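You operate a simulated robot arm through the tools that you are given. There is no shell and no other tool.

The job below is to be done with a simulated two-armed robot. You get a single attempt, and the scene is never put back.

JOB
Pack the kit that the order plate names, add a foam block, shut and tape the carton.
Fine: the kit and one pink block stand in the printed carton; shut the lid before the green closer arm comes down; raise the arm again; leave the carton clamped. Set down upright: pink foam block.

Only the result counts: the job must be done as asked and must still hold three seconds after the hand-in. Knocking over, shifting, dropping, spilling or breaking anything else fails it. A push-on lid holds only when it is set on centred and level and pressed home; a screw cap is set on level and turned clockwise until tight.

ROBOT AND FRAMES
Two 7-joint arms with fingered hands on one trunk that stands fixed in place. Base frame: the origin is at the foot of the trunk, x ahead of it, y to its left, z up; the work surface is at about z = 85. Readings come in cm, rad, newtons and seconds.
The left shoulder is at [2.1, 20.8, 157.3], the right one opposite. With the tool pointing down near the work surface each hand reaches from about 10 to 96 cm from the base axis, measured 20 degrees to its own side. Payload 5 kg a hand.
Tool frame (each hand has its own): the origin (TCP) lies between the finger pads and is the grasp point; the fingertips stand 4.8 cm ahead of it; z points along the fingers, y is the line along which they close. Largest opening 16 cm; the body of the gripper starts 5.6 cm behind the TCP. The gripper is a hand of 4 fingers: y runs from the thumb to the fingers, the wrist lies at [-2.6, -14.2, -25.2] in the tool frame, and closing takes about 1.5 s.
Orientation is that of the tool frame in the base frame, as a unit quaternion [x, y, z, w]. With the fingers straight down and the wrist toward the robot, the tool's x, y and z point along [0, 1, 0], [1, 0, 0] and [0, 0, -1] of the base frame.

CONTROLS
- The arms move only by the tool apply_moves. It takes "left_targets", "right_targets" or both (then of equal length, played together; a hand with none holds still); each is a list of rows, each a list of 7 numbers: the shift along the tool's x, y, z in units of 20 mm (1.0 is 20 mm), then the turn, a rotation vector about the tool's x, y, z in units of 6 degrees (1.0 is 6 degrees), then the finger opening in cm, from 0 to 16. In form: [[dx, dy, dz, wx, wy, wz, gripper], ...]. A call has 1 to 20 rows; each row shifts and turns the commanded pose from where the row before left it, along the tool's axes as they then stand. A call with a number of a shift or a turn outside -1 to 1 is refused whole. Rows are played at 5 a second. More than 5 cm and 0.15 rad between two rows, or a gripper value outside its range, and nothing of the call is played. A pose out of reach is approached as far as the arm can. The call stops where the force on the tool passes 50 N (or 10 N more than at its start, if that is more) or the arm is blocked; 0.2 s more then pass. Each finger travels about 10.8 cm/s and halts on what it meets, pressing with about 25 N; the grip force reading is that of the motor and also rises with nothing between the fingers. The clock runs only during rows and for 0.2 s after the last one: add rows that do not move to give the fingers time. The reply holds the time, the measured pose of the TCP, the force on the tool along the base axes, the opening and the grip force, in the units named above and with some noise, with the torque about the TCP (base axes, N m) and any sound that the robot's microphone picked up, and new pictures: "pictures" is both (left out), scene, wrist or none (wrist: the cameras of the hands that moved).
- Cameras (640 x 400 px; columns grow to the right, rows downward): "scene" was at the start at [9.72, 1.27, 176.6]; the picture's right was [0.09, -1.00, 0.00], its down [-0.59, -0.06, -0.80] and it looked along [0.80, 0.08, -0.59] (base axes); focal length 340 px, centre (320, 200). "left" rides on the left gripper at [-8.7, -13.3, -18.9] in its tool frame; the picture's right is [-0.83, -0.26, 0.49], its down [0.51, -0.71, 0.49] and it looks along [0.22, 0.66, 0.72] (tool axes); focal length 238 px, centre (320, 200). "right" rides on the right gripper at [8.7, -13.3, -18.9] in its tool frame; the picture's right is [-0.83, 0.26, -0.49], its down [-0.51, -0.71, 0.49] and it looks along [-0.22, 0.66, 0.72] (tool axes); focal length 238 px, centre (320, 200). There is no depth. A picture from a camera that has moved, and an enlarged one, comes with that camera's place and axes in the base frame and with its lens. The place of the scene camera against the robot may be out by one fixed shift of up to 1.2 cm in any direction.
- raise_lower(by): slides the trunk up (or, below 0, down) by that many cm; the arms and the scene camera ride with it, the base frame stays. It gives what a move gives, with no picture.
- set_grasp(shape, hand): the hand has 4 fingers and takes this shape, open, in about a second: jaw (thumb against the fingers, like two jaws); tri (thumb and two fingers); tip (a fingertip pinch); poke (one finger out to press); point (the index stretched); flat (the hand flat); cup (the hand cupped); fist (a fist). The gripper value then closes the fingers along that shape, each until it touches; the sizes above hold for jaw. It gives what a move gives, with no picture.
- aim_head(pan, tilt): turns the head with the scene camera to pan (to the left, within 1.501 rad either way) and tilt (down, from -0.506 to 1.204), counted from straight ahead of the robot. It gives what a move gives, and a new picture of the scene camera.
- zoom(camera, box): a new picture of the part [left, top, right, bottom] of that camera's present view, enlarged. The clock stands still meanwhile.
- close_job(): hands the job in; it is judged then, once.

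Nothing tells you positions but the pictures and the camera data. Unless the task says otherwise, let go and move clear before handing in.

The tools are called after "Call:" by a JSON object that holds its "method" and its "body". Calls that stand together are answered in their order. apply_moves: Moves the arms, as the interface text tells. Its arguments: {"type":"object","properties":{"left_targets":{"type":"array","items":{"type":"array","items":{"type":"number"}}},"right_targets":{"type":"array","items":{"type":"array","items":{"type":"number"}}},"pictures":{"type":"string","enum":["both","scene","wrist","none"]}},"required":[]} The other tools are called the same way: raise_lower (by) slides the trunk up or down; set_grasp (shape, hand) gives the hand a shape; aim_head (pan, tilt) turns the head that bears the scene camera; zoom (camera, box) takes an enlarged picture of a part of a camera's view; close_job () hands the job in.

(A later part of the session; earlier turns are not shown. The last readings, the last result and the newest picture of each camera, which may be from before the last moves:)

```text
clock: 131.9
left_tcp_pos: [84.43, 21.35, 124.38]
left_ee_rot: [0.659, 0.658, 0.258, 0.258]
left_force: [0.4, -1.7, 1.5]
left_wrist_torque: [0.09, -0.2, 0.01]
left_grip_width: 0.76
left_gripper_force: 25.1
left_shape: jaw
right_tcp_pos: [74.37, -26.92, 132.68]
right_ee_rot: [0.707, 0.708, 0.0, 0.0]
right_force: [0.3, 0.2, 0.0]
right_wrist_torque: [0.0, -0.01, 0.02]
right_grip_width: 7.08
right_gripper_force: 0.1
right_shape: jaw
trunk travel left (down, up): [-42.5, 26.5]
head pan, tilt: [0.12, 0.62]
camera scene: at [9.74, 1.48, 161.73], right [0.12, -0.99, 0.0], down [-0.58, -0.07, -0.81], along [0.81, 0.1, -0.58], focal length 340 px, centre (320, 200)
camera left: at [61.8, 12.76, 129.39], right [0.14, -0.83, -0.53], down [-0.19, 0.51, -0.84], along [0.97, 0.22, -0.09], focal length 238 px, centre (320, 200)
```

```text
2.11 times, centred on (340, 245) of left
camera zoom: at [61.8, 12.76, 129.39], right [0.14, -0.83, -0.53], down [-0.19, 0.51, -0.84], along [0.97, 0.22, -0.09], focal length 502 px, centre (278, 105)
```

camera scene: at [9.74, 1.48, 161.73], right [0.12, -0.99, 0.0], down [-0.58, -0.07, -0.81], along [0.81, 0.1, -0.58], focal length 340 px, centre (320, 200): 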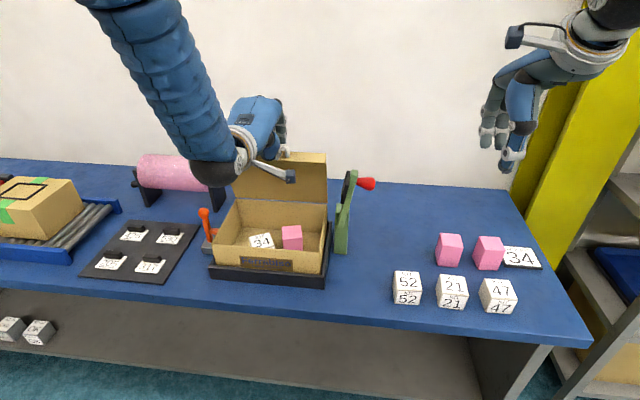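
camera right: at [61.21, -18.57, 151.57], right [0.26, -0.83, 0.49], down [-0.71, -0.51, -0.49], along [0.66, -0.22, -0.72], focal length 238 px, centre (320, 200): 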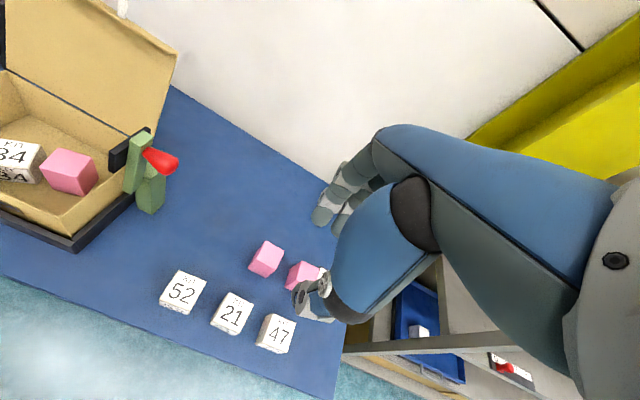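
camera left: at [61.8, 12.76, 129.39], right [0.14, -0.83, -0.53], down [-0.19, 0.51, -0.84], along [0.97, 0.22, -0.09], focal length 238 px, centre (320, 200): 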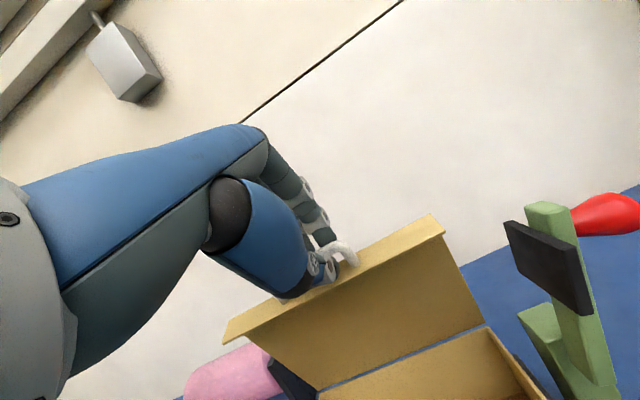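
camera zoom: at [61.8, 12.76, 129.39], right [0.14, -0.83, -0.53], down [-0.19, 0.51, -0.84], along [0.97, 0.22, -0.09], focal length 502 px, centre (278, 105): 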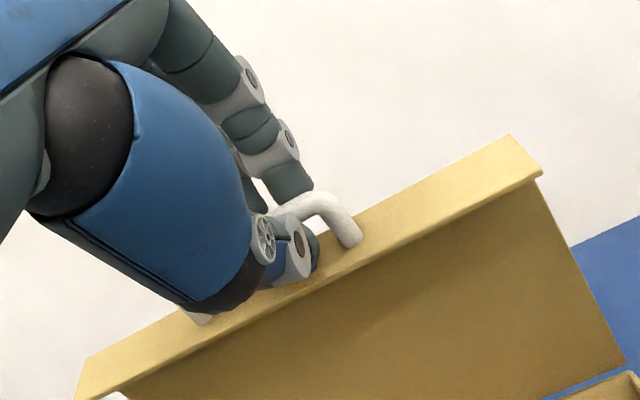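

The lid is at ~69° with minimal force. I'll continue the arc.

Call:
{"method": "apply_moves", "body": {"left_targets": [[0, -0.649, -0.219, -0.1, 0, 0, 0.3], [0, -0.649, -0.219, -0.1, 0, 0, 0.3], [0, -0.666, -0.167, -0.1, 0, 0, 0.3], [0, -0.666, -0.167, -0.1, 0, 0, 0.3], [0, -0.678, -0.108, -0.1, 0, 0, 0.3], [0, -0.678, -0.108, -0.1, 0, 0, 0.3], [0, -0.685, -0.056, -0.1, 0, 0, 0.3], [0, -0.685, -0.056, -0.1, 0, 0, 0.3], [0, -0.685, 0, -0.1, 0, 0, 0.3], [0, -0.685, 0, -0.1, 0, 0, 0.3]], "pictures": "both"}}

Call:
{"method": "zoom", "body": {"camera": "left", "box": [200, 150, 480, 340]}}

```text
clock: 134.1
left_tcp_pos: [73.58, 21.45, 116.4]
left_ee_rot: [0.644, 0.644, 0.292, 0.292]
left_force: [4.5, -1.8, 0.2]
left_wrist_torque: [0.18, -0.21, -0.03]
left_grip_width: 0.73
left_gripper_force: 24.6
left_shape: jaw
right_tcp_pos: [74.57, -26.93, 132.56]
right_ee_rot: [0.707, 0.707, 0.0, 0.0]
right_force: [0.4, 0.9, 0.3]
right_wrist_torque: [-0.02, 0.01, 0.01]
right_grip_width: 7.03
right_gripper_force: 0.1
right_shape: jaw
trunk travel left (down, up): [-42.5, 26.5]
head pan, tilt: [0.12, 0.62]
camera scene: at [9.84, 1.48, 161.73], right [0.12, -0.99, 0.0], down [-0.58, -0.07, -0.81], along [0.81, 0.1, -0.58], focal length 340 px, centre (320, 200)
camera left: at [50.63, 12.8, 119.0], right [0.2, -0.83, -0.52], down [-0.1, 0.51, -0.86], along [0.98, 0.22, 0.02], focal length 238 px, centre (320, 200)
```

scene: 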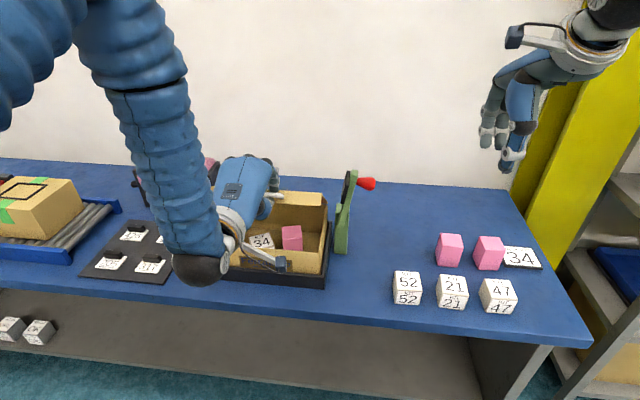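
left: 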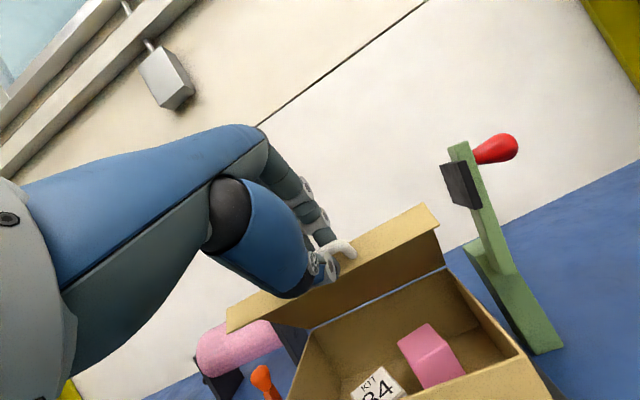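

```text
2.11 times, centred on (340, 245) of left
camera zoom: at [50.63, 12.8, 119.0], right [0.2, -0.83, -0.52], down [-0.1, 0.51, -0.86], along [0.98, 0.22, 0.02], focal length 502 px, centre (278, 105)
```

zoom: 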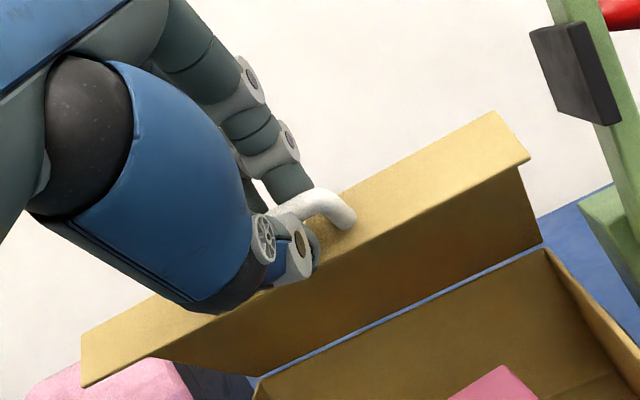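

Call:
{"method": "apply_moves", "body": {"left_targets": [[0, -0.686, 0.075, -0.1, 0, 0, 0.3], [0, -0.686, 0.075, -0.1, 0, 0, 0.3], [0, -0.679, 0.123, -0.1, 0, 0, 0.3], [0, -0.679, 0.123, -0.1, 0, 0, 0.3], [0, -0.665, 0.166, -0.1, 0, 0, 0.3], [0, -0.665, 0.166, -0.1, 0, 0, 0.3], [0, -0.649, 0.219, -0.1, 0, 0, 0.3], [0, -0.649, 0.219, -0.1, 0, 0, 0.3], [0, -0.631, 0.273, -0.1, 0, 0, 0.3], [0, -0.631, 0.273, -0.1, 0, 0, 0.3]], "pictures": "both"}}

Call:
{"method": "zoom", "body": {"camera": "left", "box": [200, 150, 480, 340]}}

```text
clock: 136.3
left_tcp_pos: [68.03, 21.39, 103.89]
left_ee_rot: [0.628, 0.628, 0.325, 0.325]
left_force: [5.4, 1.2, 0.4]
left_wrist_torque: [0.23, -0.12, 0.0]
left_grip_width: 0.75
left_gripper_force: 24.8
left_shape: jaw
right_tcp_pos: [74.54, -26.97, 132.65]
right_ee_rot: [0.707, 0.708, 0.0, 0.001]
right_force: [1.0, 0.1, -0.5]
right_wrist_torque: [-0.03, 0.04, 0.01]
right_grip_width: 7.04
right_gripper_force: 0.0
right_shape: jaw
trunk travel left (down, up): [-42.5, 26.5]
head pan, tilt: [0.12, 0.62]
camera scene: at [9.86, 1.51, 161.73], right [0.12, -0.99, 0.0], down [-0.58, -0.07, -0.81], along [0.81, 0.1, -0.58], focal length 340 px, centre (320, 200)
camera left: at [44.93, 12.82, 104.11], right [0.25, -0.83, -0.49], down [-0.01, 0.51, -0.86], along [0.97, 0.22, 0.12], focal length 238 px, centre (320, 200)
```

scene: 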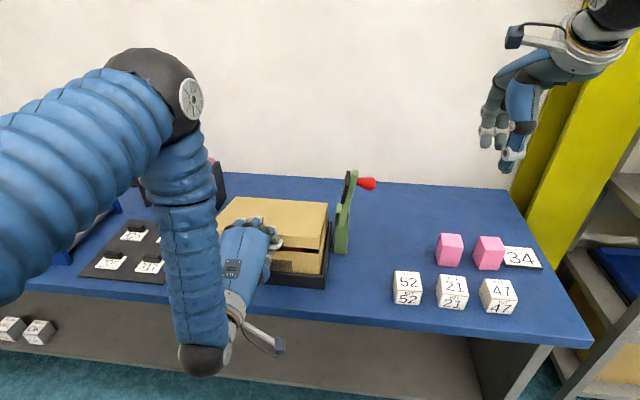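
left: 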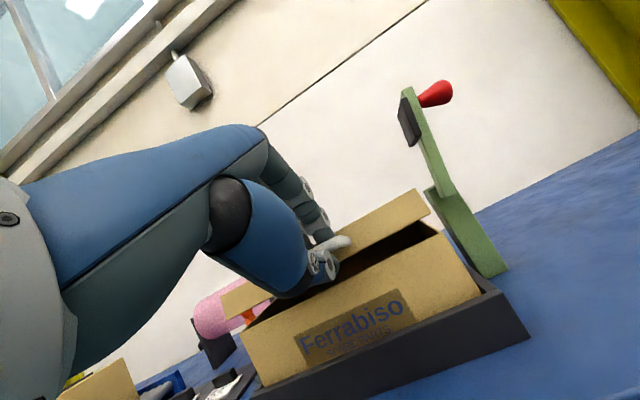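

```text
2.11 times, centred on (340, 245) of left
camera zoom: at [44.93, 12.82, 104.11], right [0.25, -0.83, -0.49], down [-0.01, 0.51, -0.86], along [0.97, 0.22, 0.12], focal length 502 px, centre (278, 105)
```

zoom: 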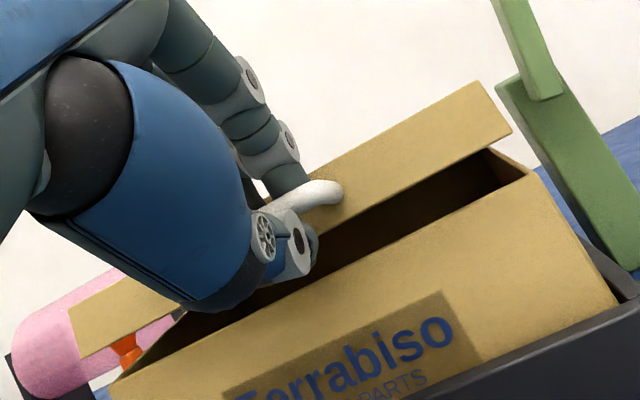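

Call:
{"method": "apply_moves", "body": {"left_targets": [[0, -0.59, 0.36, -0.1, 0, 0, 0.3], [0, -0.59, 0.36, -0.1, 0, 0, 0.3], [0, -0.57, 0.4, -0.1, 0, 0, 0.3], [0, -0.3, 0.21, 0, 0, 0, 0.3], [0, 0, 0, 0, 0, 0, 0.3]], "pictures": "both"}}

Call:
{"method": "zoom", "body": {"camera": "left", "box": [200, 150, 480, 340]}}

Call:
{"method": "zoom", "body": {"camera": "scene", "box": [190, 180, 370, 300]}}

```text
clock: 137.5
left_tcp_pos: [67.78, 21.47, 99.14]
left_ee_rot: [0.622, 0.623, 0.335, 0.335]
left_force: [-3.4, 1.1, -0.7]
left_wrist_torque: [0.1, -0.04, -0.06]
left_grip_width: 0.81
left_gripper_force: 25.6
left_shape: jaw
right_tcp_pos: [74.32, -27.06, 132.58]
right_ee_rot: [0.706, 0.708, 0.0, 0.0]
right_force: [0.1, -0.6, -1.4]
right_wrist_torque: [0.02, 0.03, -0.02]
right_grip_width: 7.03
right_gripper_force: 0.1
right_shape: jaw
trunk travel left (down, up): [-42.5, 26.5]
head pan, tilt: [0.12, 0.62]
camera scene: at [9.7, 1.49, 161.74], right [0.12, -0.99, 0.0], down [-0.58, -0.07, -0.81], along [0.81, 0.1, -0.58], focal length 340 px, centre (320, 200)
camera left: at [44.69, 12.83, 98.51], right [0.26, -0.83, -0.48], down [0.02, 0.51, -0.86], along [0.96, 0.22, 0.15], focal length 238 px, centre (320, 200)
```

scene: 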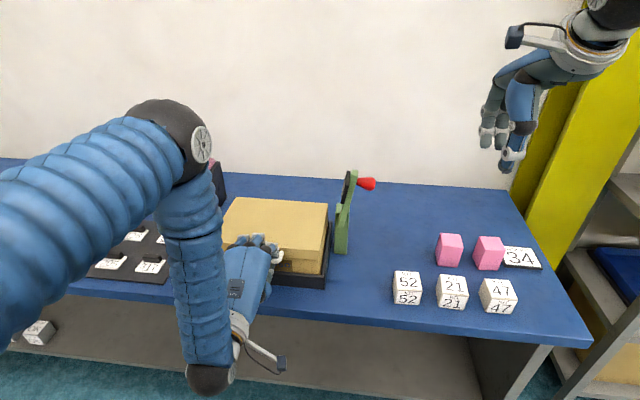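
left: 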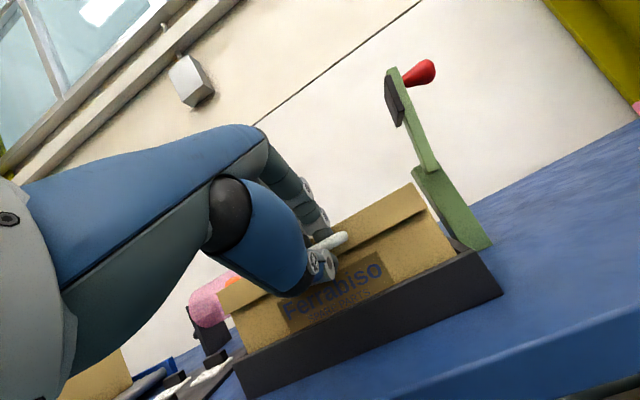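

```text
2.11 times, centred on (340, 245) of left
camera zoom: at [44.69, 12.83, 98.51], right [0.26, -0.83, -0.48], down [0.02, 0.51, -0.86], along [0.96, 0.22, 0.15], focal length 502 px, centre (278, 105)
```

zoom: 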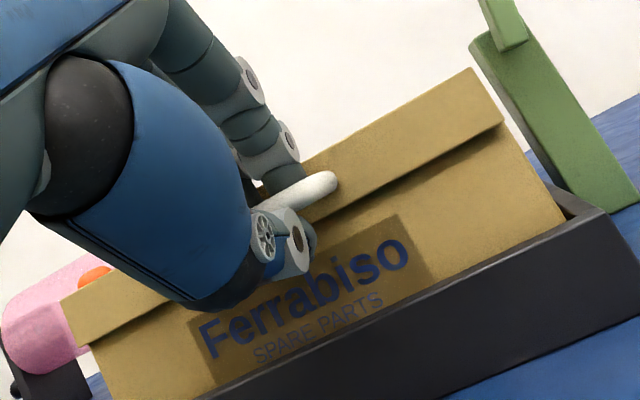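

```text
3.33 times, centred on (280, 240) of scene
camera zoom: at [9.7, 1.49, 161.74], right [0.12, -0.99, 0.0], down [-0.58, -0.07, -0.81], along [0.81, 0.1, -0.58], focal length 1132 px, centre (453, 67)
```

zoom: 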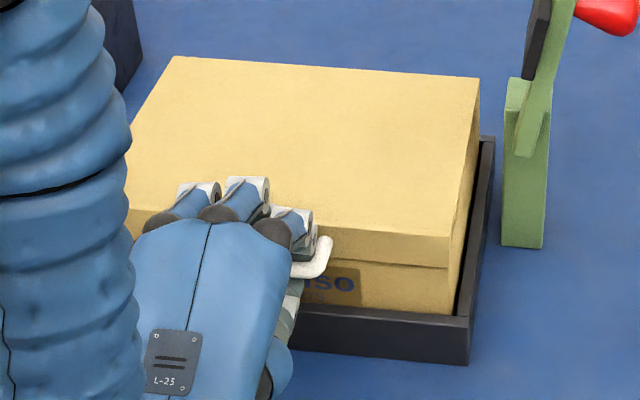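

The lid is nearly shut. I'll press it down a few millimetres to seat it.

Call:
{"method": "apply_moves", "body": {"left_targets": [[0, -0.125, 0.083, 0, 0, 0, 0.3], [0, 0, 0, 0, 0, 0, 0.3]], "pictures": "none"}}

Call:
{"method": "apply_moves", "body": {"left_targets": [[0, -0.125, 0.083, 0, 0, 0, 0.3], [0, 0, 0, 0, 0, 0, 0.3]], "pictures": "none"}}

Call:
{"method": "zoom", "body": {"camera": "left", "box": [200, 150, 520, 360]}}

```text
clock: 138.1
left_tcp_pos: [67.67, 21.47, 98.84]
left_ee_rot: [0.623, 0.623, 0.335, 0.335]
left_force: [-3.1, 1.2, 0.7]
left_wrist_torque: [0.08, -0.03, -0.01]
left_grip_width: 0.83
left_gripper_force: 25.5
left_shape: jaw
right_tcp_pos: [74.44, -27.0, 132.69]
right_ee_rot: [0.707, 0.707, 0.0, 0.0]
right_force: [0.5, 0.1, -0.3]
right_wrist_torque: [-0.02, 0.0, 0.03]
right_grip_width: 7.05
right_gripper_force: 0.0
right_shape: jaw
trunk travel left (down, up): [-42.5, 26.5]
head pan, tilt: [0.12, 0.62]
```

```text
clock: 138.7
left_tcp_pos: [67.8, 21.37, 98.6]
left_ee_rot: [0.622, 0.623, 0.335, 0.335]
left_force: [-3.8, 0.9, 0.3]
left_wrist_torque: [0.08, -0.02, -0.05]
left_grip_width: 0.83
left_gripper_force: 25.3
left_shape: jaw
right_tcp_pos: [74.43, -27.01, 132.7]
right_ee_rot: [0.707, 0.707, 0.0, 0.0]
right_force: [-0.4, 0.3, 0.1]
right_wrist_torque: [-0.01, -0.02, -0.01]
right_grip_width: 7.06
right_gripper_force: 0.0
right_shape: jaw
trunk travel left (down, up): [-42.5, 26.5]
head pan, tilt: [0.12, 0.62]
```

```text
1.90 times, centred on (360, 255) of left
camera zoom: at [44.74, 12.8, 97.9], right [0.26, -0.83, -0.48], down [0.02, 0.51, -0.86], along [0.96, 0.22, 0.15], focal length 454 px, centre (244, 95)
```

zoom: 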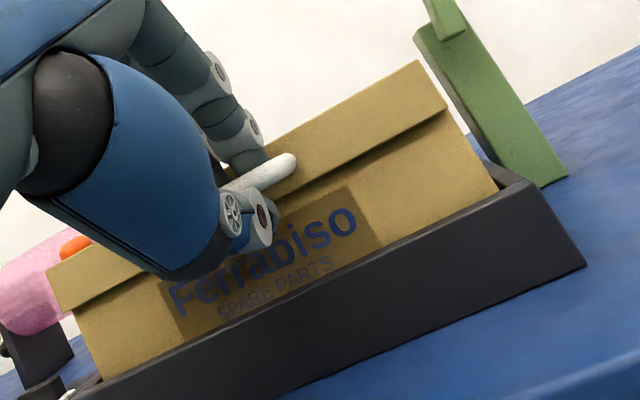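

Call:
{"method": "apply_moves", "body": {"left_targets": [[0, -0.125, 0.083, 0, 0, 0, 0.3], [0, 0, 0, 0, 0, 0, 0.3]], "pictures": "none"}}

Call:
{"method": "apply_moves", "body": {"left_targets": [[0, -0.125, 0.083, 0, 0, 0, 0.3], [0, 0, 0, 0, 0, 0, 0.3]], "pictures": "none"}}

Call:
{"method": "apply_moves", "body": {"left_targets": [[0, -0.125, 0.083, 0, 0, 0, 0.3], [0, 0, 0, 0, 0, 0, 0.3]], "pictures": "both"}}

Call:
{"method": "zoom", "body": {"camera": "left", "box": [200, 150, 520, 360]}}

```text
clock: 139.3
left_tcp_pos: [67.79, 21.51, 98.27]
left_ee_rot: [0.623, 0.623, 0.335, 0.335]
left_force: [-2.0, 0.4, -0.5]
left_wrist_torque: [0.08, -0.05, -0.02]
left_grip_width: 0.82
left_gripper_force: 25.1
left_shape: jaw
right_tcp_pos: [74.43, -27.07, 132.71]
right_ee_rot: [0.707, 0.708, 0.0, 0.0]
right_force: [0.8, 0.2, 0.4]
right_wrist_torque: [0.02, 0.01, 0.02]
right_grip_width: 7.04
right_gripper_force: 0.0
right_shape: jaw
trunk travel left (down, up): [-42.5, 26.5]
head pan, tilt: [0.12, 0.62]
```

```text
clock: 139.9
left_tcp_pos: [67.78, 21.45, 97.97]
left_ee_rot: [0.622, 0.623, 0.335, 0.335]
left_force: [-2.0, 0.5, 0.3]
left_wrist_torque: [0.12, -0.07, 0.0]
left_grip_width: 0.84
left_gripper_force: 24.8
left_shape: jaw
right_tcp_pos: [74.4, -27.04, 132.67]
right_ee_rot: [0.707, 0.707, 0.0, 0.0]
right_force: [0.2, 0.0, -0.4]
right_wrist_torque: [0.02, -0.02, 0.03]
right_grip_width: 7.03
right_gripper_force: 0.0
right_shape: jaw
trunk travel left (down, up): [-42.5, 26.5]
head pan, tilt: [0.12, 0.62]
```

```text
clock: 140.5
left_tcp_pos: [67.83, 21.53, 97.71]
left_ee_rot: [0.622, 0.622, 0.336, 0.336]
left_force: [-2.2, 1.7, 3.9]
left_wrist_torque: [0.1, -0.17, -0.05]
left_grip_width: 0.84
left_gripper_force: 25.3
left_shape: jaw
right_tcp_pos: [74.39, -26.95, 132.84]
right_ee_rot: [0.707, 0.707, 0.0, 0.0]
right_force: [0.2, 0.4, 0.9]
right_wrist_torque: [0.02, 0.01, 0.01]
right_grip_width: 7.01
right_gripper_force: 0.1
right_shape: jaw
trunk travel left (down, up): [-42.5, 26.5]
head pan, tilt: [0.12, 0.62]
camera scene: at [9.7, 1.47, 161.74], right [0.12, -0.99, 0.0], down [-0.58, -0.07, -0.81], along [0.81, 0.1, -0.58], focal length 340 px, centre (320, 200)
camera left: at [44.77, 12.81, 97.06], right [0.26, -0.83, -0.48], down [0.02, 0.51, -0.86], along [0.96, 0.22, 0.15], focal length 238 px, centre (320, 200)
```

scene: 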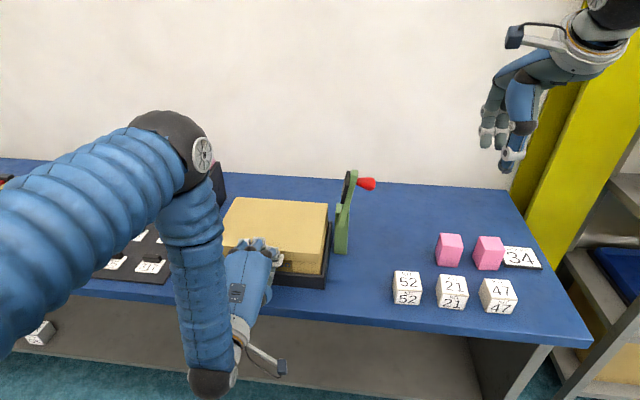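
left: 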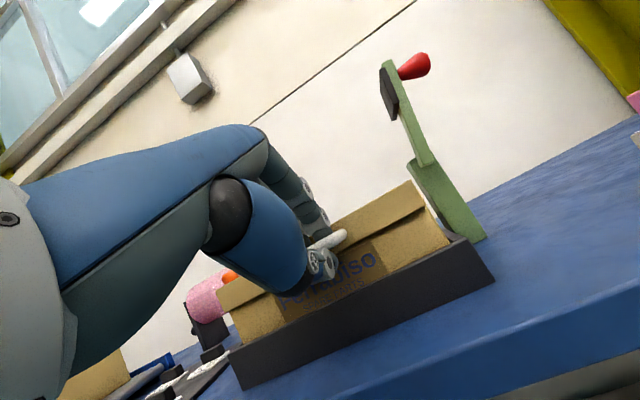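

```text
1.90 times, centred on (360, 255) of left
camera zoom: at [44.77, 12.81, 97.06], right [0.26, -0.83, -0.48], down [0.02, 0.51, -0.86], along [0.96, 0.22, 0.15], focal length 454 px, centre (244, 95)
```

zoom: 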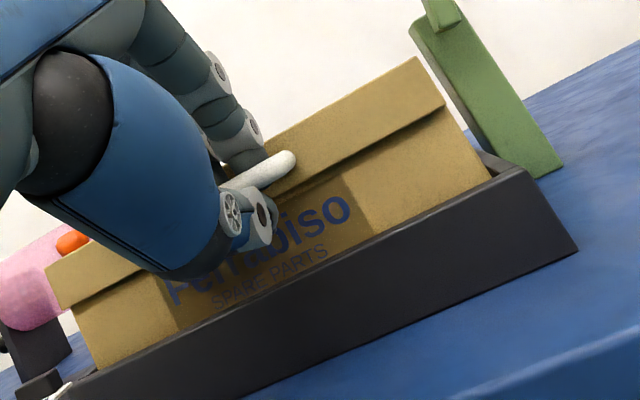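

Call:
{"method": "apply_moves", "body": {"left_targets": [[0, -0.1, 0.066, 0, 0, 0, 0.3], [0, 0, 0, 0, 0, 0, 0.3]], "pictures": "none"}}

Call:
{"method": "apply_moves", "body": {"left_targets": [[0, -0.1, 0.066, 0, 0, 0, 0.3], [0, 0, 0, 0, 0, 0, 0.3]], "pictures": "none"}}

```text
clock: 141.1
left_tcp_pos: [67.88, 21.48, 97.45]
left_ee_rot: [0.622, 0.622, 0.336, 0.336]
left_force: [-0.6, 1.2, 7.0]
left_wrist_torque: [0.1, -0.23, -0.05]
left_grip_width: 0.85
left_gripper_force: 25.0
left_shape: jaw
right_tcp_pos: [74.36, -26.97, 132.85]
right_ee_rot: [0.706, 0.708, -0.001, 0.0]
right_force: [0.3, -1.1, -0.6]
right_wrist_torque: [0.02, -0.02, 0.0]
right_grip_width: 7.06
right_gripper_force: 0.1
right_shape: jaw
trunk travel left (down, up): [-42.5, 26.5]
head pan, tilt: [0.12, 0.62]
```

```text
clock: 141.7
left_tcp_pos: [67.78, 21.55, 97.31]
left_ee_rot: [0.622, 0.622, 0.335, 0.336]
left_force: [-0.1, 1.8, 9.6]
left_wrist_torque: [0.12, -0.32, -0.05]
left_grip_width: 0.83
left_gripper_force: 25.0
left_shape: jaw
right_tcp_pos: [74.36, -26.99, 132.8]
right_ee_rot: [0.706, 0.708, 0.0, 0.0]
right_force: [-0.3, 0.1, 0.3]
right_wrist_torque: [-0.01, 0.0, 0.0]
right_grip_width: 7.02
right_gripper_force: 0.1
right_shape: jaw
trunk travel left (down, up): [-42.5, 26.5]
head pan, tilt: [0.12, 0.62]
```

The lid is seated, with the reaction force building as I press. I'll release the handle and back the left hand away.

Call:
{"method": "apply_moves", "body": {"left_targets": [[0, 0, 0, 0, 0, 0, 2], [0, 0, 0, 0, 0, 0, 4], [0, 0, -0.2, 0, 0, 0, 5], [0, 0, -0.5, 0, 0, 0, 5.5], [0, 0, -0.8, 0, 0, 0, 5.5], [0, 0, -1, 0, 0, 0, 5.5], [0, 0, -1, 0, 0, 0, 5.5], [0, 0, -1, 0, 0, 0, 5.5]], "pictures": "both"}}

Call:
{"method": "zoom", "body": {"camera": "left", "box": [240, 150, 520, 340]}}

Call:
{"method": "zoom", "body": {"camera": "scene", "box": [190, 160, 390, 300]}}

```text
clock: 143.5
left_tcp_pos: [60.09, 21.63, 102.23]
left_ee_rot: [0.621, 0.623, 0.336, 0.336]
left_force: [-1.1, 0.6, -0.5]
left_wrist_torque: [-0.02, 0.01, -0.01]
left_grip_width: 5.5
left_gripper_force: 0.0
left_shape: jaw
right_tcp_pos: [74.4, -27.01, 132.8]
right_ee_rot: [0.707, 0.708, -0.001, 0.0]
right_force: [-0.3, 0.7, 0.2]
right_wrist_torque: [-0.04, -0.02, 0.02]
right_grip_width: 7.05
right_gripper_force: 0.1
right_shape: jaw
trunk travel left (down, up): [-42.5, 26.5]
head pan, tilt: [0.12, 0.62]
camera scene: at [9.66, 1.54, 161.74], right [0.12, -0.99, 0.0], down [-0.58, -0.07, -0.81], along [0.81, 0.1, -0.58], focal length 340 px, centre (320, 200)
camera left: at [37.17, 12.9, 101.56], right [0.27, -0.83, -0.48], down [0.02, 0.51, -0.86], along [0.96, 0.22, 0.15], focal length 238 px, centre (320, 200)
```

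scene: 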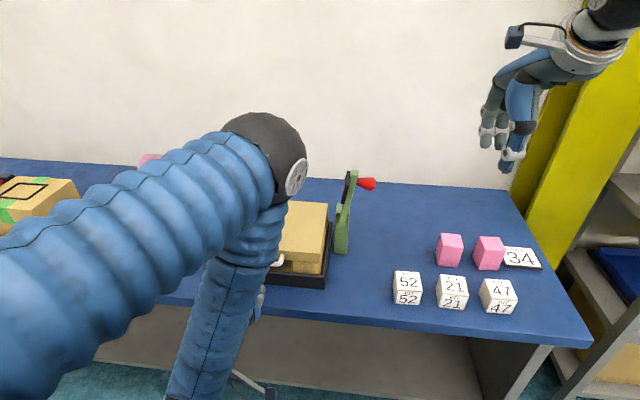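
left: 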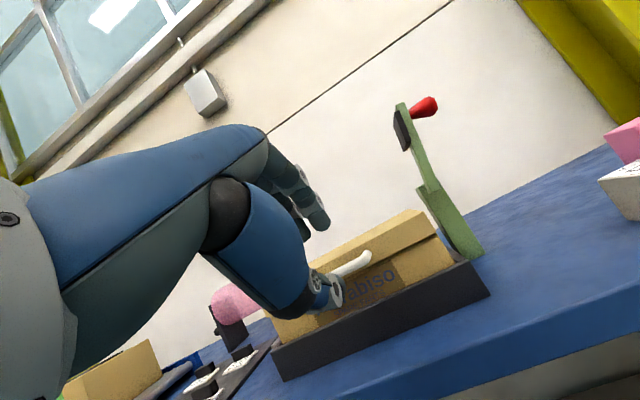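

```text
2.11 times, centred on (380, 245) of left
camera zoom: at [37.17, 12.9, 101.56], right [0.27, -0.83, -0.48], down [0.02, 0.51, -0.86], along [0.96, 0.22, 0.15], focal length 502 px, centre (194, 105)
```

zoom: 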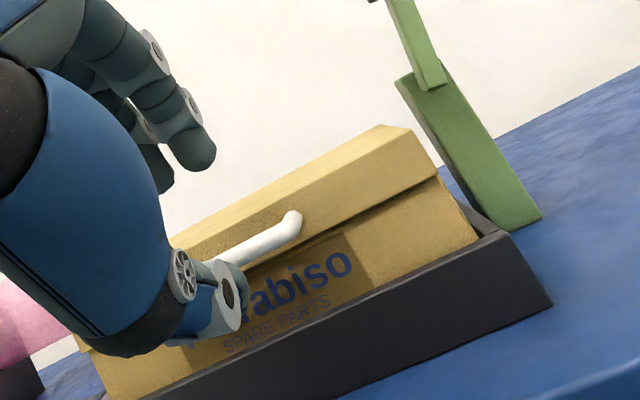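

```text
2.86 times, centred on (290, 230) of scene
camera zoom: at [9.66, 1.54, 161.74], right [0.12, -0.99, 0.0], down [-0.58, -0.07, -0.81], along [0.81, 0.1, -0.58], focal length 970 px, centre (406, 114)
```

zoom: 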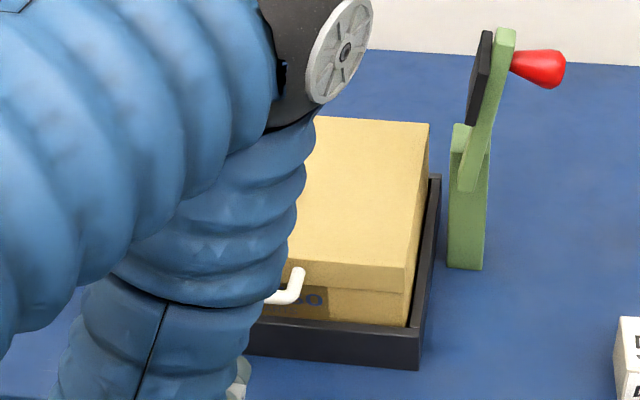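

The lid stays shut. I'll take the left hand up and out to the left so the closer arm has free space.

Call:
{"method": "apply_moves", "body": {"left_targets": [[0, 0.4, -0.8, 0, 0, 0, 6], [0.6, 0.834, -0.552, 0, 0, 0, 6], [0.8, 0.834, -0.552, 0, 0, 0, 6], [0.8, 0.834, -0.552, 0, 0, 0, 6], [0.8, 0.834, -0.552, 0, 0, 0, 6], [0.8, 0.834, -0.552, 0, 0, 0, 6], [0.8, 0.834, -0.552, 0, 0, 0, 6], [0.8, 0.834, -0.552, 0, 0, 0, 6], [0.8, 0.834, -0.552, 0, 0, 0, 6], [0.8, 0.834, -0.552, 0, 0, 0, 6], [0.8, 0.834, -0.552, 0, 0, 0, 6], [0, 0, 0, 1, 0, 0, 6], [0, 0, 0, 1, 0, 0, 6], [0, 0, 0, 1, 0, 0, 6], [0, 0, 0, 1, 0, 0, 6], [0, 0, 0, 1, 0, 0, 6], [0, 0, 0, 1, 0, 0, 6], [0, 0, 0, 1, 0, 0, 6], [0, 0, 0, 1, 0, 0, 6], [0, 0, 0, 1, 0, 0, 6]], "pictures": "both"}}

Call:
{"method": "zoom", "body": {"camera": "scene", "box": [190, 160, 390, 300]}}

Call:
{"method": "zoom", "body": {"camera": "left", "box": [260, 60, 600, 300]}}

```text
clock: 147.7
left_tcp_pos: [59.83, 37.32, 122.84]
left_ee_rot: [0.707, 0.707, 0.016, 0.016]
left_force: [0.2, 0.8, 0.3]
left_wrist_torque: [-0.08, -0.09, -0.03]
left_grip_width: 5.96
left_gripper_force: 0.0
left_shape: jaw
left hand out of reach, approached as far as the arm can: row 1
right_tcp_pos: [74.32, -26.73, 132.86]
right_ee_rot: [0.706, 0.708, 0.0, 0.001]
right_force: [0.6, 1.3, 0.4]
right_wrist_torque: [-0.14, -0.01, -0.02]
right_grip_width: 7.06
right_gripper_force: 0.0
right_shape: jaw
trunk travel left (down, up): [-42.5, 26.5]
head pan, tilt: [0.12, 0.62]
camera scene: at [9.71, 1.69, 161.74], right [0.12, -0.99, 0.0], down [-0.58, -0.07, -0.81], along [0.81, 0.1, -0.58], focal length 340 px, centre (320, 200)
camera left: at [45.78, 28.63, 141.25], right [-0.24, -0.84, -0.5], down [-0.69, 0.5, -0.52], along [0.69, 0.22, -0.69], focal length 238 px, centre (320, 200)
```

scene: 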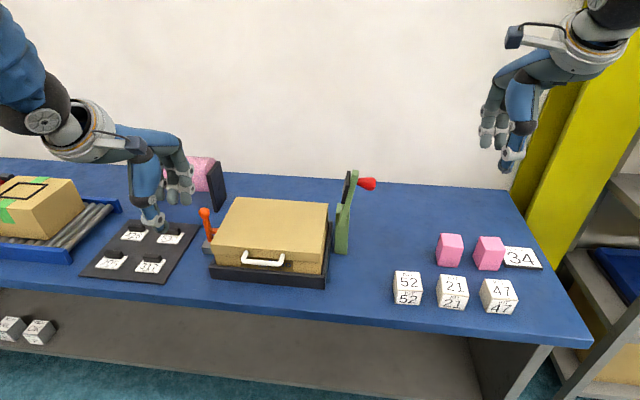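
left: 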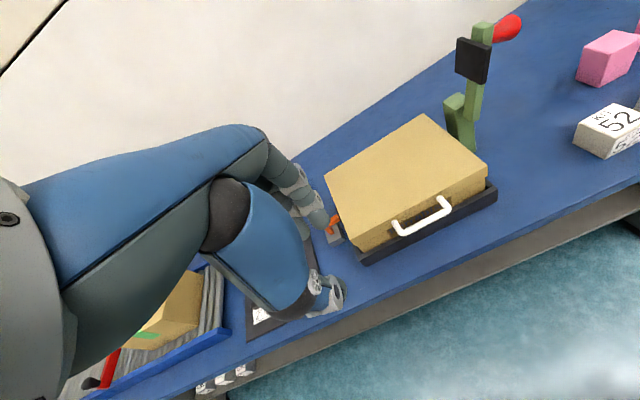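

```text
2.86 times, centred on (290, 230) of scene
camera zoom: at [9.71, 1.69, 161.74], right [0.12, -0.99, 0.0], down [-0.58, -0.07, -0.81], along [0.81, 0.1, -0.58], focal length 970 px, centre (406, 114)
```

zoom: 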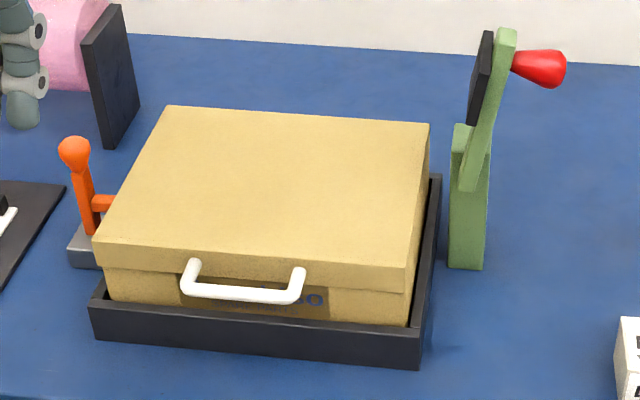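

```text
1.67 times, centred on (430, 180) of left
camera zoom: at [45.78, 28.63, 141.25], right [-0.24, -0.84, -0.5], down [-0.69, 0.5, -0.52], along [0.69, 0.22, -0.69], focal length 397 px, centre (137, 233)
```

zoom: 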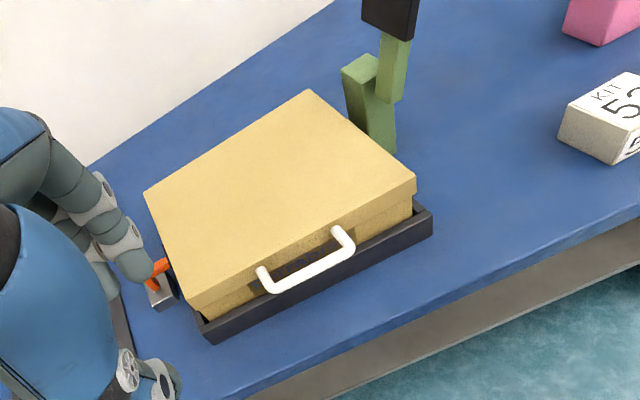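

The lid is shut just as at the start and the clamp is untouched. Now for the closer arm: I'll look at it closely from several cameras.

Call:
{"method": "zoom", "body": {"camera": "right", "box": [60, 90, 240, 240]}}

Call:
{"method": "zoom", "body": {"camera": "scene", "box": [320, 160, 390, 260]}}

Call:
{"method": "zoom", "body": {"camera": "left", "box": [420, 0, 560, 170]}}

```text
2.67 times, centred on (150, 165) of right
camera zoom: at [61.1, -18.18, 151.67], right [0.26, -0.83, 0.49], down [-0.71, -0.51, -0.49], along [0.66, -0.22, -0.72], focal length 636 px, centre (773, 293)
```

zoom: 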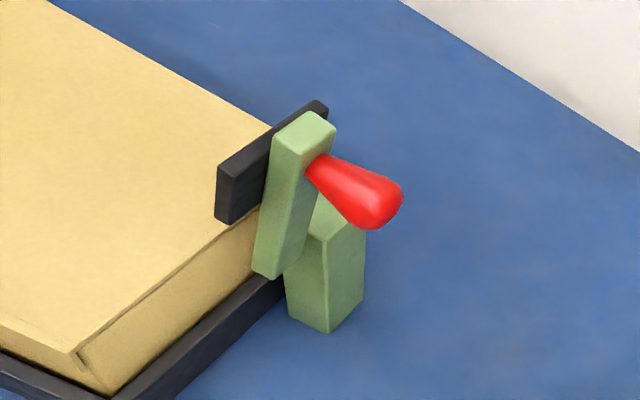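

```text
4.00 times, centred on (355, 210) of scene
camera zoom: at [9.71, 1.69, 161.74], right [0.12, -0.99, 0.0], down [-0.58, -0.07, -0.81], along [0.81, 0.1, -0.58], focal length 1358 px, centre (180, 160)
```

zoom: 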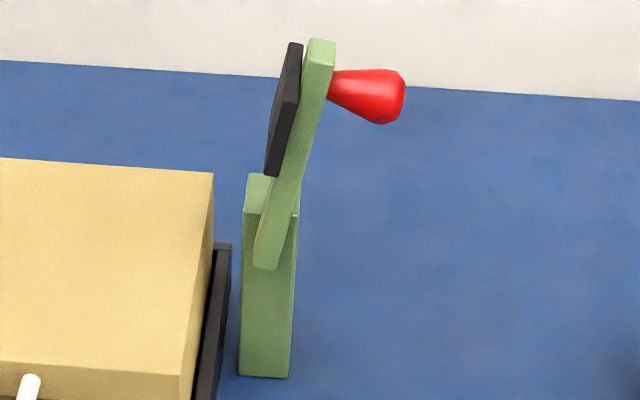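

```text
2.35 times, centred on (490, 85) of left
camera zoom: at [45.78, 28.63, 141.25], right [-0.24, -0.84, -0.5], down [-0.69, 0.5, -0.52], along [0.69, 0.22, -0.69], focal length 561 px, centre (-80, 471)
```

zoom: 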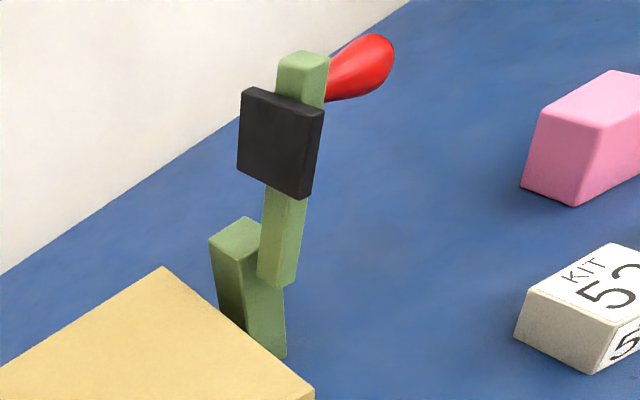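

The red handle runs from about (86, 1.3, 112) to (86, −4, 112.6), and the arm pivots near y 4, z 99. I'll bring the right hand above the handle with a moderate opening.

Call:
{"method": "apply_moves", "body": {"right_targets": [[0.95, 0.431, 0.2, 0, 0, 0, 6], [0.95, 0.431, 0.2, 0, 0, 0, 6], [0.95, 0.431, 0.2, 0, 0, 0, 6], [0.95, 0.431, 0.2, 0, 0, 0, 6], [0.95, 0.431, 0.2, 0, 0, 0, 6], [0.95, 0.431, 0.2, 0, 0, 0, 6], [0.95, 0.431, 0.2, 0, 0, 0, 6], [0.95, 0.431, 0.2, 0, 0, 0, 6], [0.95, 0.431, 0.2, 0, 0, 0, 6], [0.95, 0.431, 0.2, 0, 0, 0, 6], [0.95, 0.431, 0.2, 0, 0, 0, 6], [0.95, 0.431, 0.2, 0, 0, 0, 6], [0.95, 0.431, 0.2, 0, 0, 0, 6], [0, 0, 0, 0, 0, 0, 6]], "pictures": "both"}}

Call:
{"method": "zoom", "body": {"camera": "right", "box": [160, 160, 400, 360]}}

Call:
{"method": "zoom", "body": {"camera": "scene", "box": [300, 80, 440, 260]}}

```text
clock: 150.7
left_tcp_pos: [59.73, 37.04, 122.97]
left_ee_rot: [0.707, 0.707, 0.016, 0.016]
left_force: [0.6, -0.1, 0.1]
left_wrist_torque: [0.04, -0.02, 0.01]
left_grip_width: 5.98
left_gripper_force: 0.1
left_shape: jaw
right_tcp_pos: [85.47, -2.25, 127.43]
right_ee_rot: [0.706, 0.708, 0.0, 0.0]
right_force: [-0.2, -0.2, 0.1]
right_wrist_torque: [0.05, -0.03, -0.03]
right_grip_width: 6.03
right_gripper_force: 0.1
right_shape: jaw
trunk travel left (down, up): [-42.5, 26.5]
head pan, tilt: [0.12, 0.62]
camera scene: at [9.69, 1.42, 161.74], right [0.12, -0.99, 0.0], down [-0.58, -0.07, -0.81], along [0.81, 0.1, -0.58], focal length 340 px, centre (320, 200)
camera right: at [72.26, 6.34, 146.4], right [0.26, -0.83, 0.49], down [-0.71, -0.51, -0.49], along [0.66, -0.22, -0.72], focal length 238 px, centre (320, 200)
```

scene: 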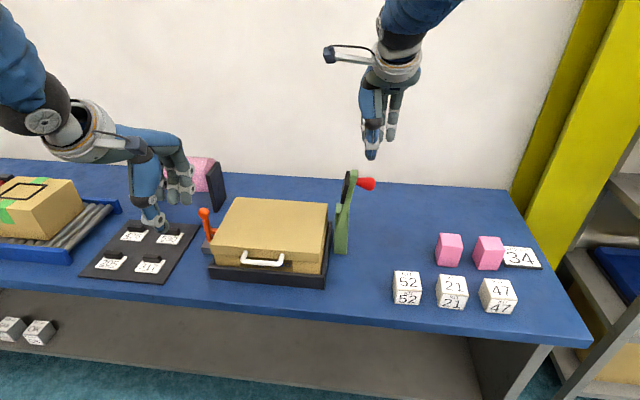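
right: 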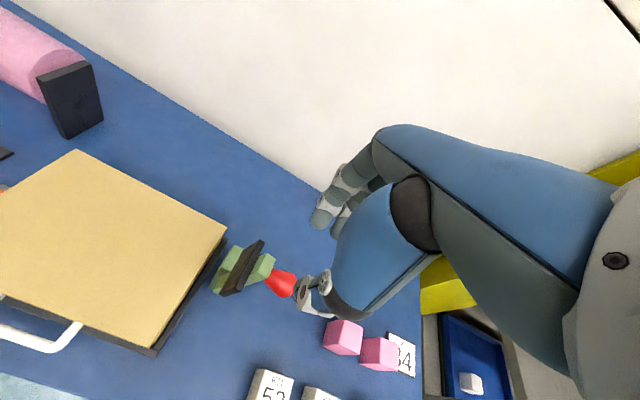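

```text
2.00 times, centred on (280, 260) of right
camera zoom: at [72.26, 6.34, 146.4], right [0.26, -0.83, 0.49], down [-0.71, -0.51, -0.49], along [0.66, -0.22, -0.72], focal length 477 px, centre (400, 80)
```

zoom: 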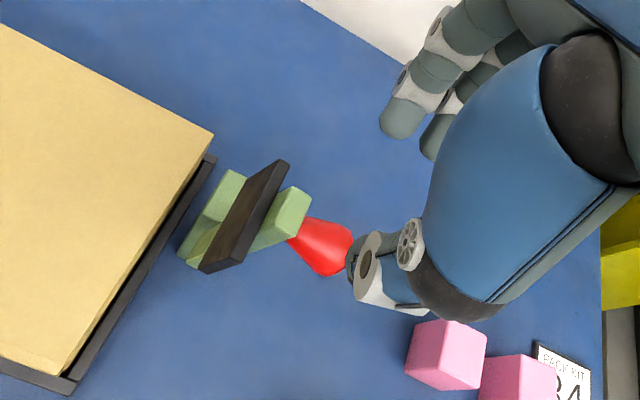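

```text
2.22 times, centred on (370, 170) of scene
camera zoom: at [9.69, 1.42, 161.74], right [0.12, -0.99, 0.0], down [-0.58, -0.07, -0.81], along [0.81, 0.1, -0.58], focal length 754 px, centre (209, 267)
```

zoom: 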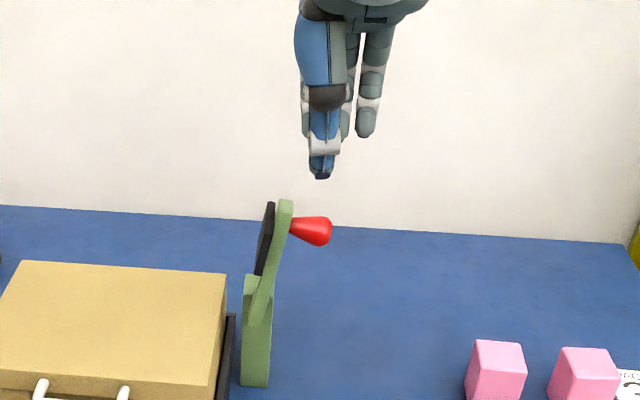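

The hand is directly above the handle. I'll descend so thumb and fingers straddle it.

Call:
{"method": "apply_moves", "body": {"right_targets": [[0, 0, 0.9, 0, 0, 0, 6], [0, 0, 0.9, 0, 0, 0, 6], [0, 0, 0.9, 0, 0, 0, 6], [0, 0, 0.9, 0, 0, 0, 6], [0, 0, 0.9, 0, 0, 0, 6], [0, 0, 0, 0, 0, 0, 6]], "pictures": "both"}}

Call:
{"method": "zoom", "body": {"camera": "right", "box": [160, 160, 400, 360]}}

Call:
{"method": "zoom", "body": {"camera": "scene", "box": [300, 110, 420, 240]}}

Call:
{"method": "zoom", "body": {"camera": "left", "box": [420, 0, 560, 170]}}

```text
clock: 152.1
left_tcp_pos: [59.87, 37.07, 122.97]
left_ee_rot: [0.707, 0.707, 0.015, 0.016]
left_force: [-0.5, 0.0, -0.1]
left_wrist_torque: [0.01, -0.02, 0.03]
left_grip_width: 5.96
left_gripper_force: 0.3
left_shape: jaw
right_tcp_pos: [85.57, -2.22, 118.49]
right_ee_rot: [0.706, 0.708, 0.0, 0.0]
right_force: [-0.4, -0.1, 1.0]
right_wrist_torque: [-0.02, 0.0, -0.01]
right_grip_width: 6.04
right_gripper_force: 0.1
right_shape: jaw
trunk travel left (down, up): [-42.5, 26.5]
head pan, tilt: [0.12, 0.62]
camera scene: at [9.7, 1.51, 161.74], right [0.12, -0.99, 0.0], down [-0.58, -0.07, -0.81], along [0.81, 0.1, -0.58], focal length 340 px, centre (320, 200)
camera right: at [72.35, 6.37, 137.38], right [0.26, -0.83, 0.49], down [-0.71, -0.51, -0.49], along [0.66, -0.22, -0.72], focal length 238 px, centre (320, 200)
```

scene: 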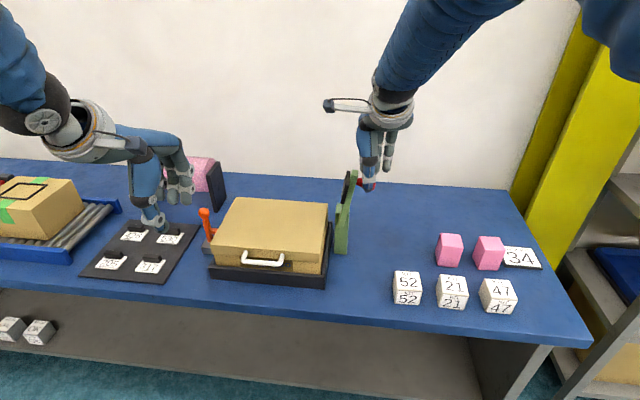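
right: 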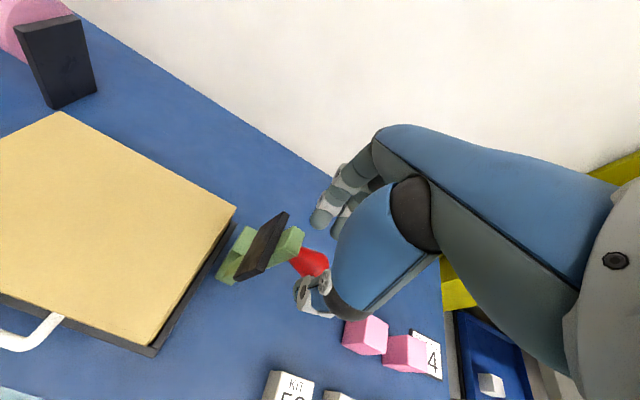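

```text
2.00 times, centred on (280, 260) of right
camera zoom: at [72.35, 6.37, 137.38], right [0.26, -0.83, 0.49], down [-0.71, -0.51, -0.49], along [0.66, -0.22, -0.72], focal length 477 px, centre (400, 80)
```

zoom: 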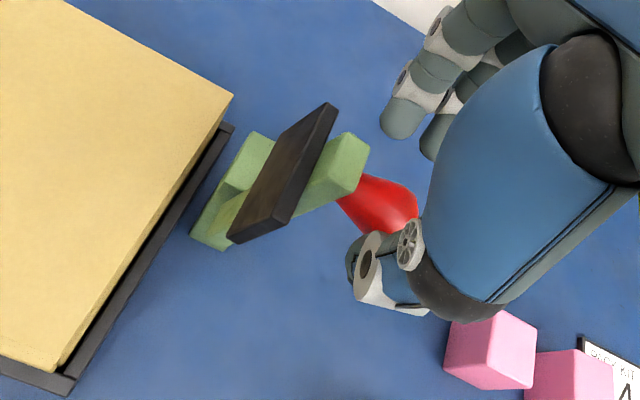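

```text
3.08 times, centred on (360, 175) of scene
camera zoom: at [9.7, 1.51, 161.74], right [0.12, -0.99, 0.0], down [-0.58, -0.07, -0.81], along [0.81, 0.1, -0.58], focal length 1045 px, centre (197, 277)
```

zoom: 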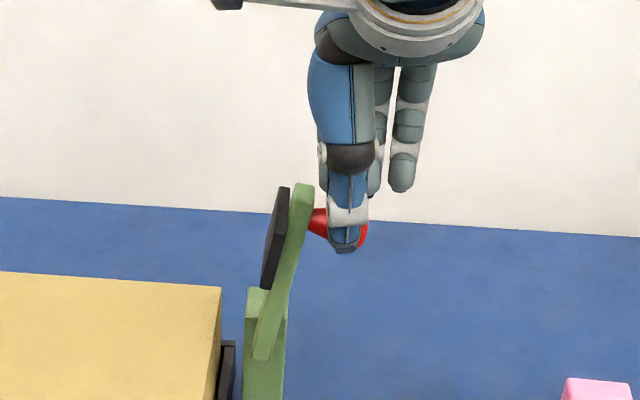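

```text
2.35 times, centred on (490, 85) of left
camera zoom: at [45.76, 28.45, 141.27], right [-0.24, -0.83, -0.5], down [-0.69, 0.51, -0.52], along [0.69, 0.22, -0.69], focal length 561 px, centre (-80, 471)
```

zoom: 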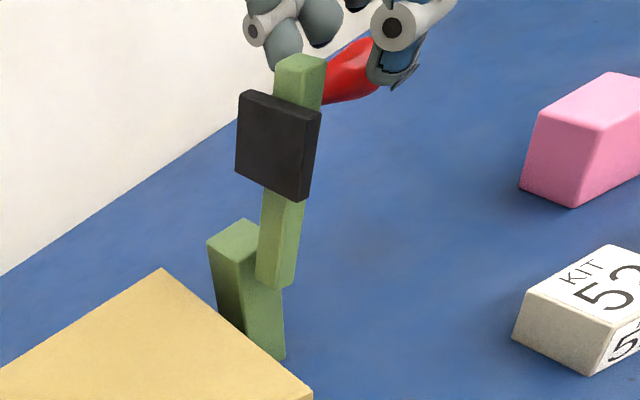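

Call:
{"method": "apply_moves", "body": {"right_targets": [[-0.2, 0, 0.6, 0, 0, 0, 6], [0, 0, 0.6, 0, 0, 0, 6], [0, 0, 0.6, 0, 0, 0, 6], [0, 0, 0, 0, 0, 0, 6]], "pictures": "wrist"}}

Call:
{"method": "zoom", "body": {"camera": "right", "box": [200, 140, 400, 320]}}

Call:
{"method": "zoom", "body": {"camera": "scene", "box": [310, 130, 410, 230]}}

Call:
{"method": "zoom", "body": {"camera": "left", "box": [420, 0, 560, 170]}}

```text
clock: 153.1
left_tcp_pos: [59.95, 37.12, 122.87]
left_ee_rot: [0.707, 0.707, 0.016, 0.016]
left_force: [0.1, 0.7, 0.1]
left_wrist_torque: [-0.01, -0.02, 0.01]
left_grip_width: 5.96
left_gripper_force: 0.0
left_shape: jaw
right_tcp_pos: [85.68, -2.73, 115.0]
right_ee_rot: [0.707, 0.707, 0.0, 0.0]
right_force: [0.8, 0.5, -0.2]
right_wrist_torque: [0.02, 0.01, 0.02]
right_grip_width: 6.06
right_gripper_force: 0.1
right_shape: jaw
trunk travel left (down, up): [-42.5, 26.5]
head pan, tilt: [0.12, 0.62]
camera right: at [72.34, 5.94, 133.79], right [0.26, -0.83, 0.49], down [-0.71, -0.51, -0.49], along [0.66, -0.22, -0.72], focal length 238 px, centre (320, 200)
```

right: 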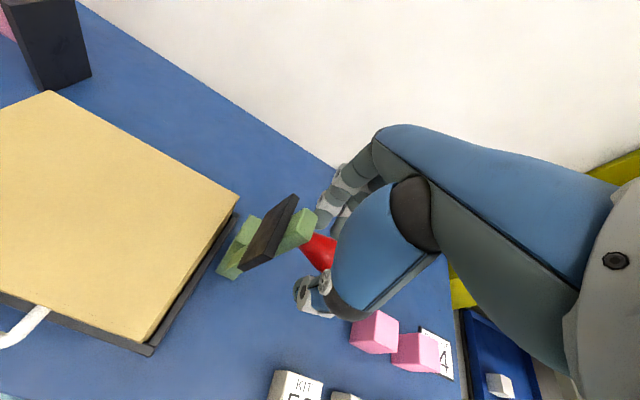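

```text
2.22 times, centred on (300, 230) of right
camera zoom: at [72.34, 5.94, 133.79], right [0.26, -0.83, 0.49], down [-0.71, -0.51, -0.49], along [0.66, -0.22, -0.72], focal length 530 px, centre (364, 133)
```

zoom: 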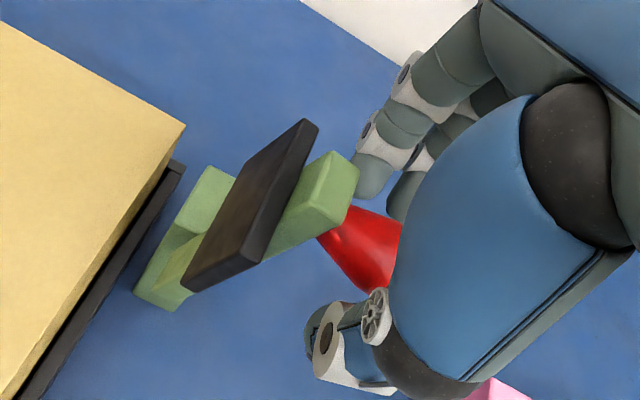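

```text
4.00 times, centred on (360, 180) of scene
camera zoom: at [9.71, 1.51, 161.74], right [0.12, -0.99, 0.0], down [-0.58, -0.07, -0.81], along [0.81, 0.1, -0.58], focal length 1358 px, centre (160, 280)
```

zoom: 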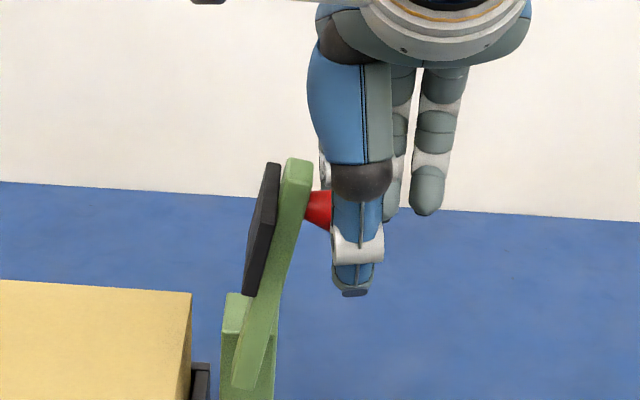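

```text
2.35 times, centred on (490, 85) of left
camera zoom: at [45.77, 28.44, 141.27], right [-0.24, -0.83, -0.5], down [-0.69, 0.51, -0.52], along [0.69, 0.22, -0.69], focal length 561 px, centre (-80, 471)
```

zoom: 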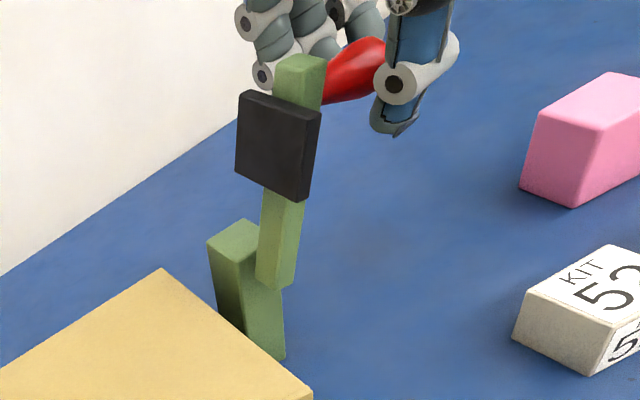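

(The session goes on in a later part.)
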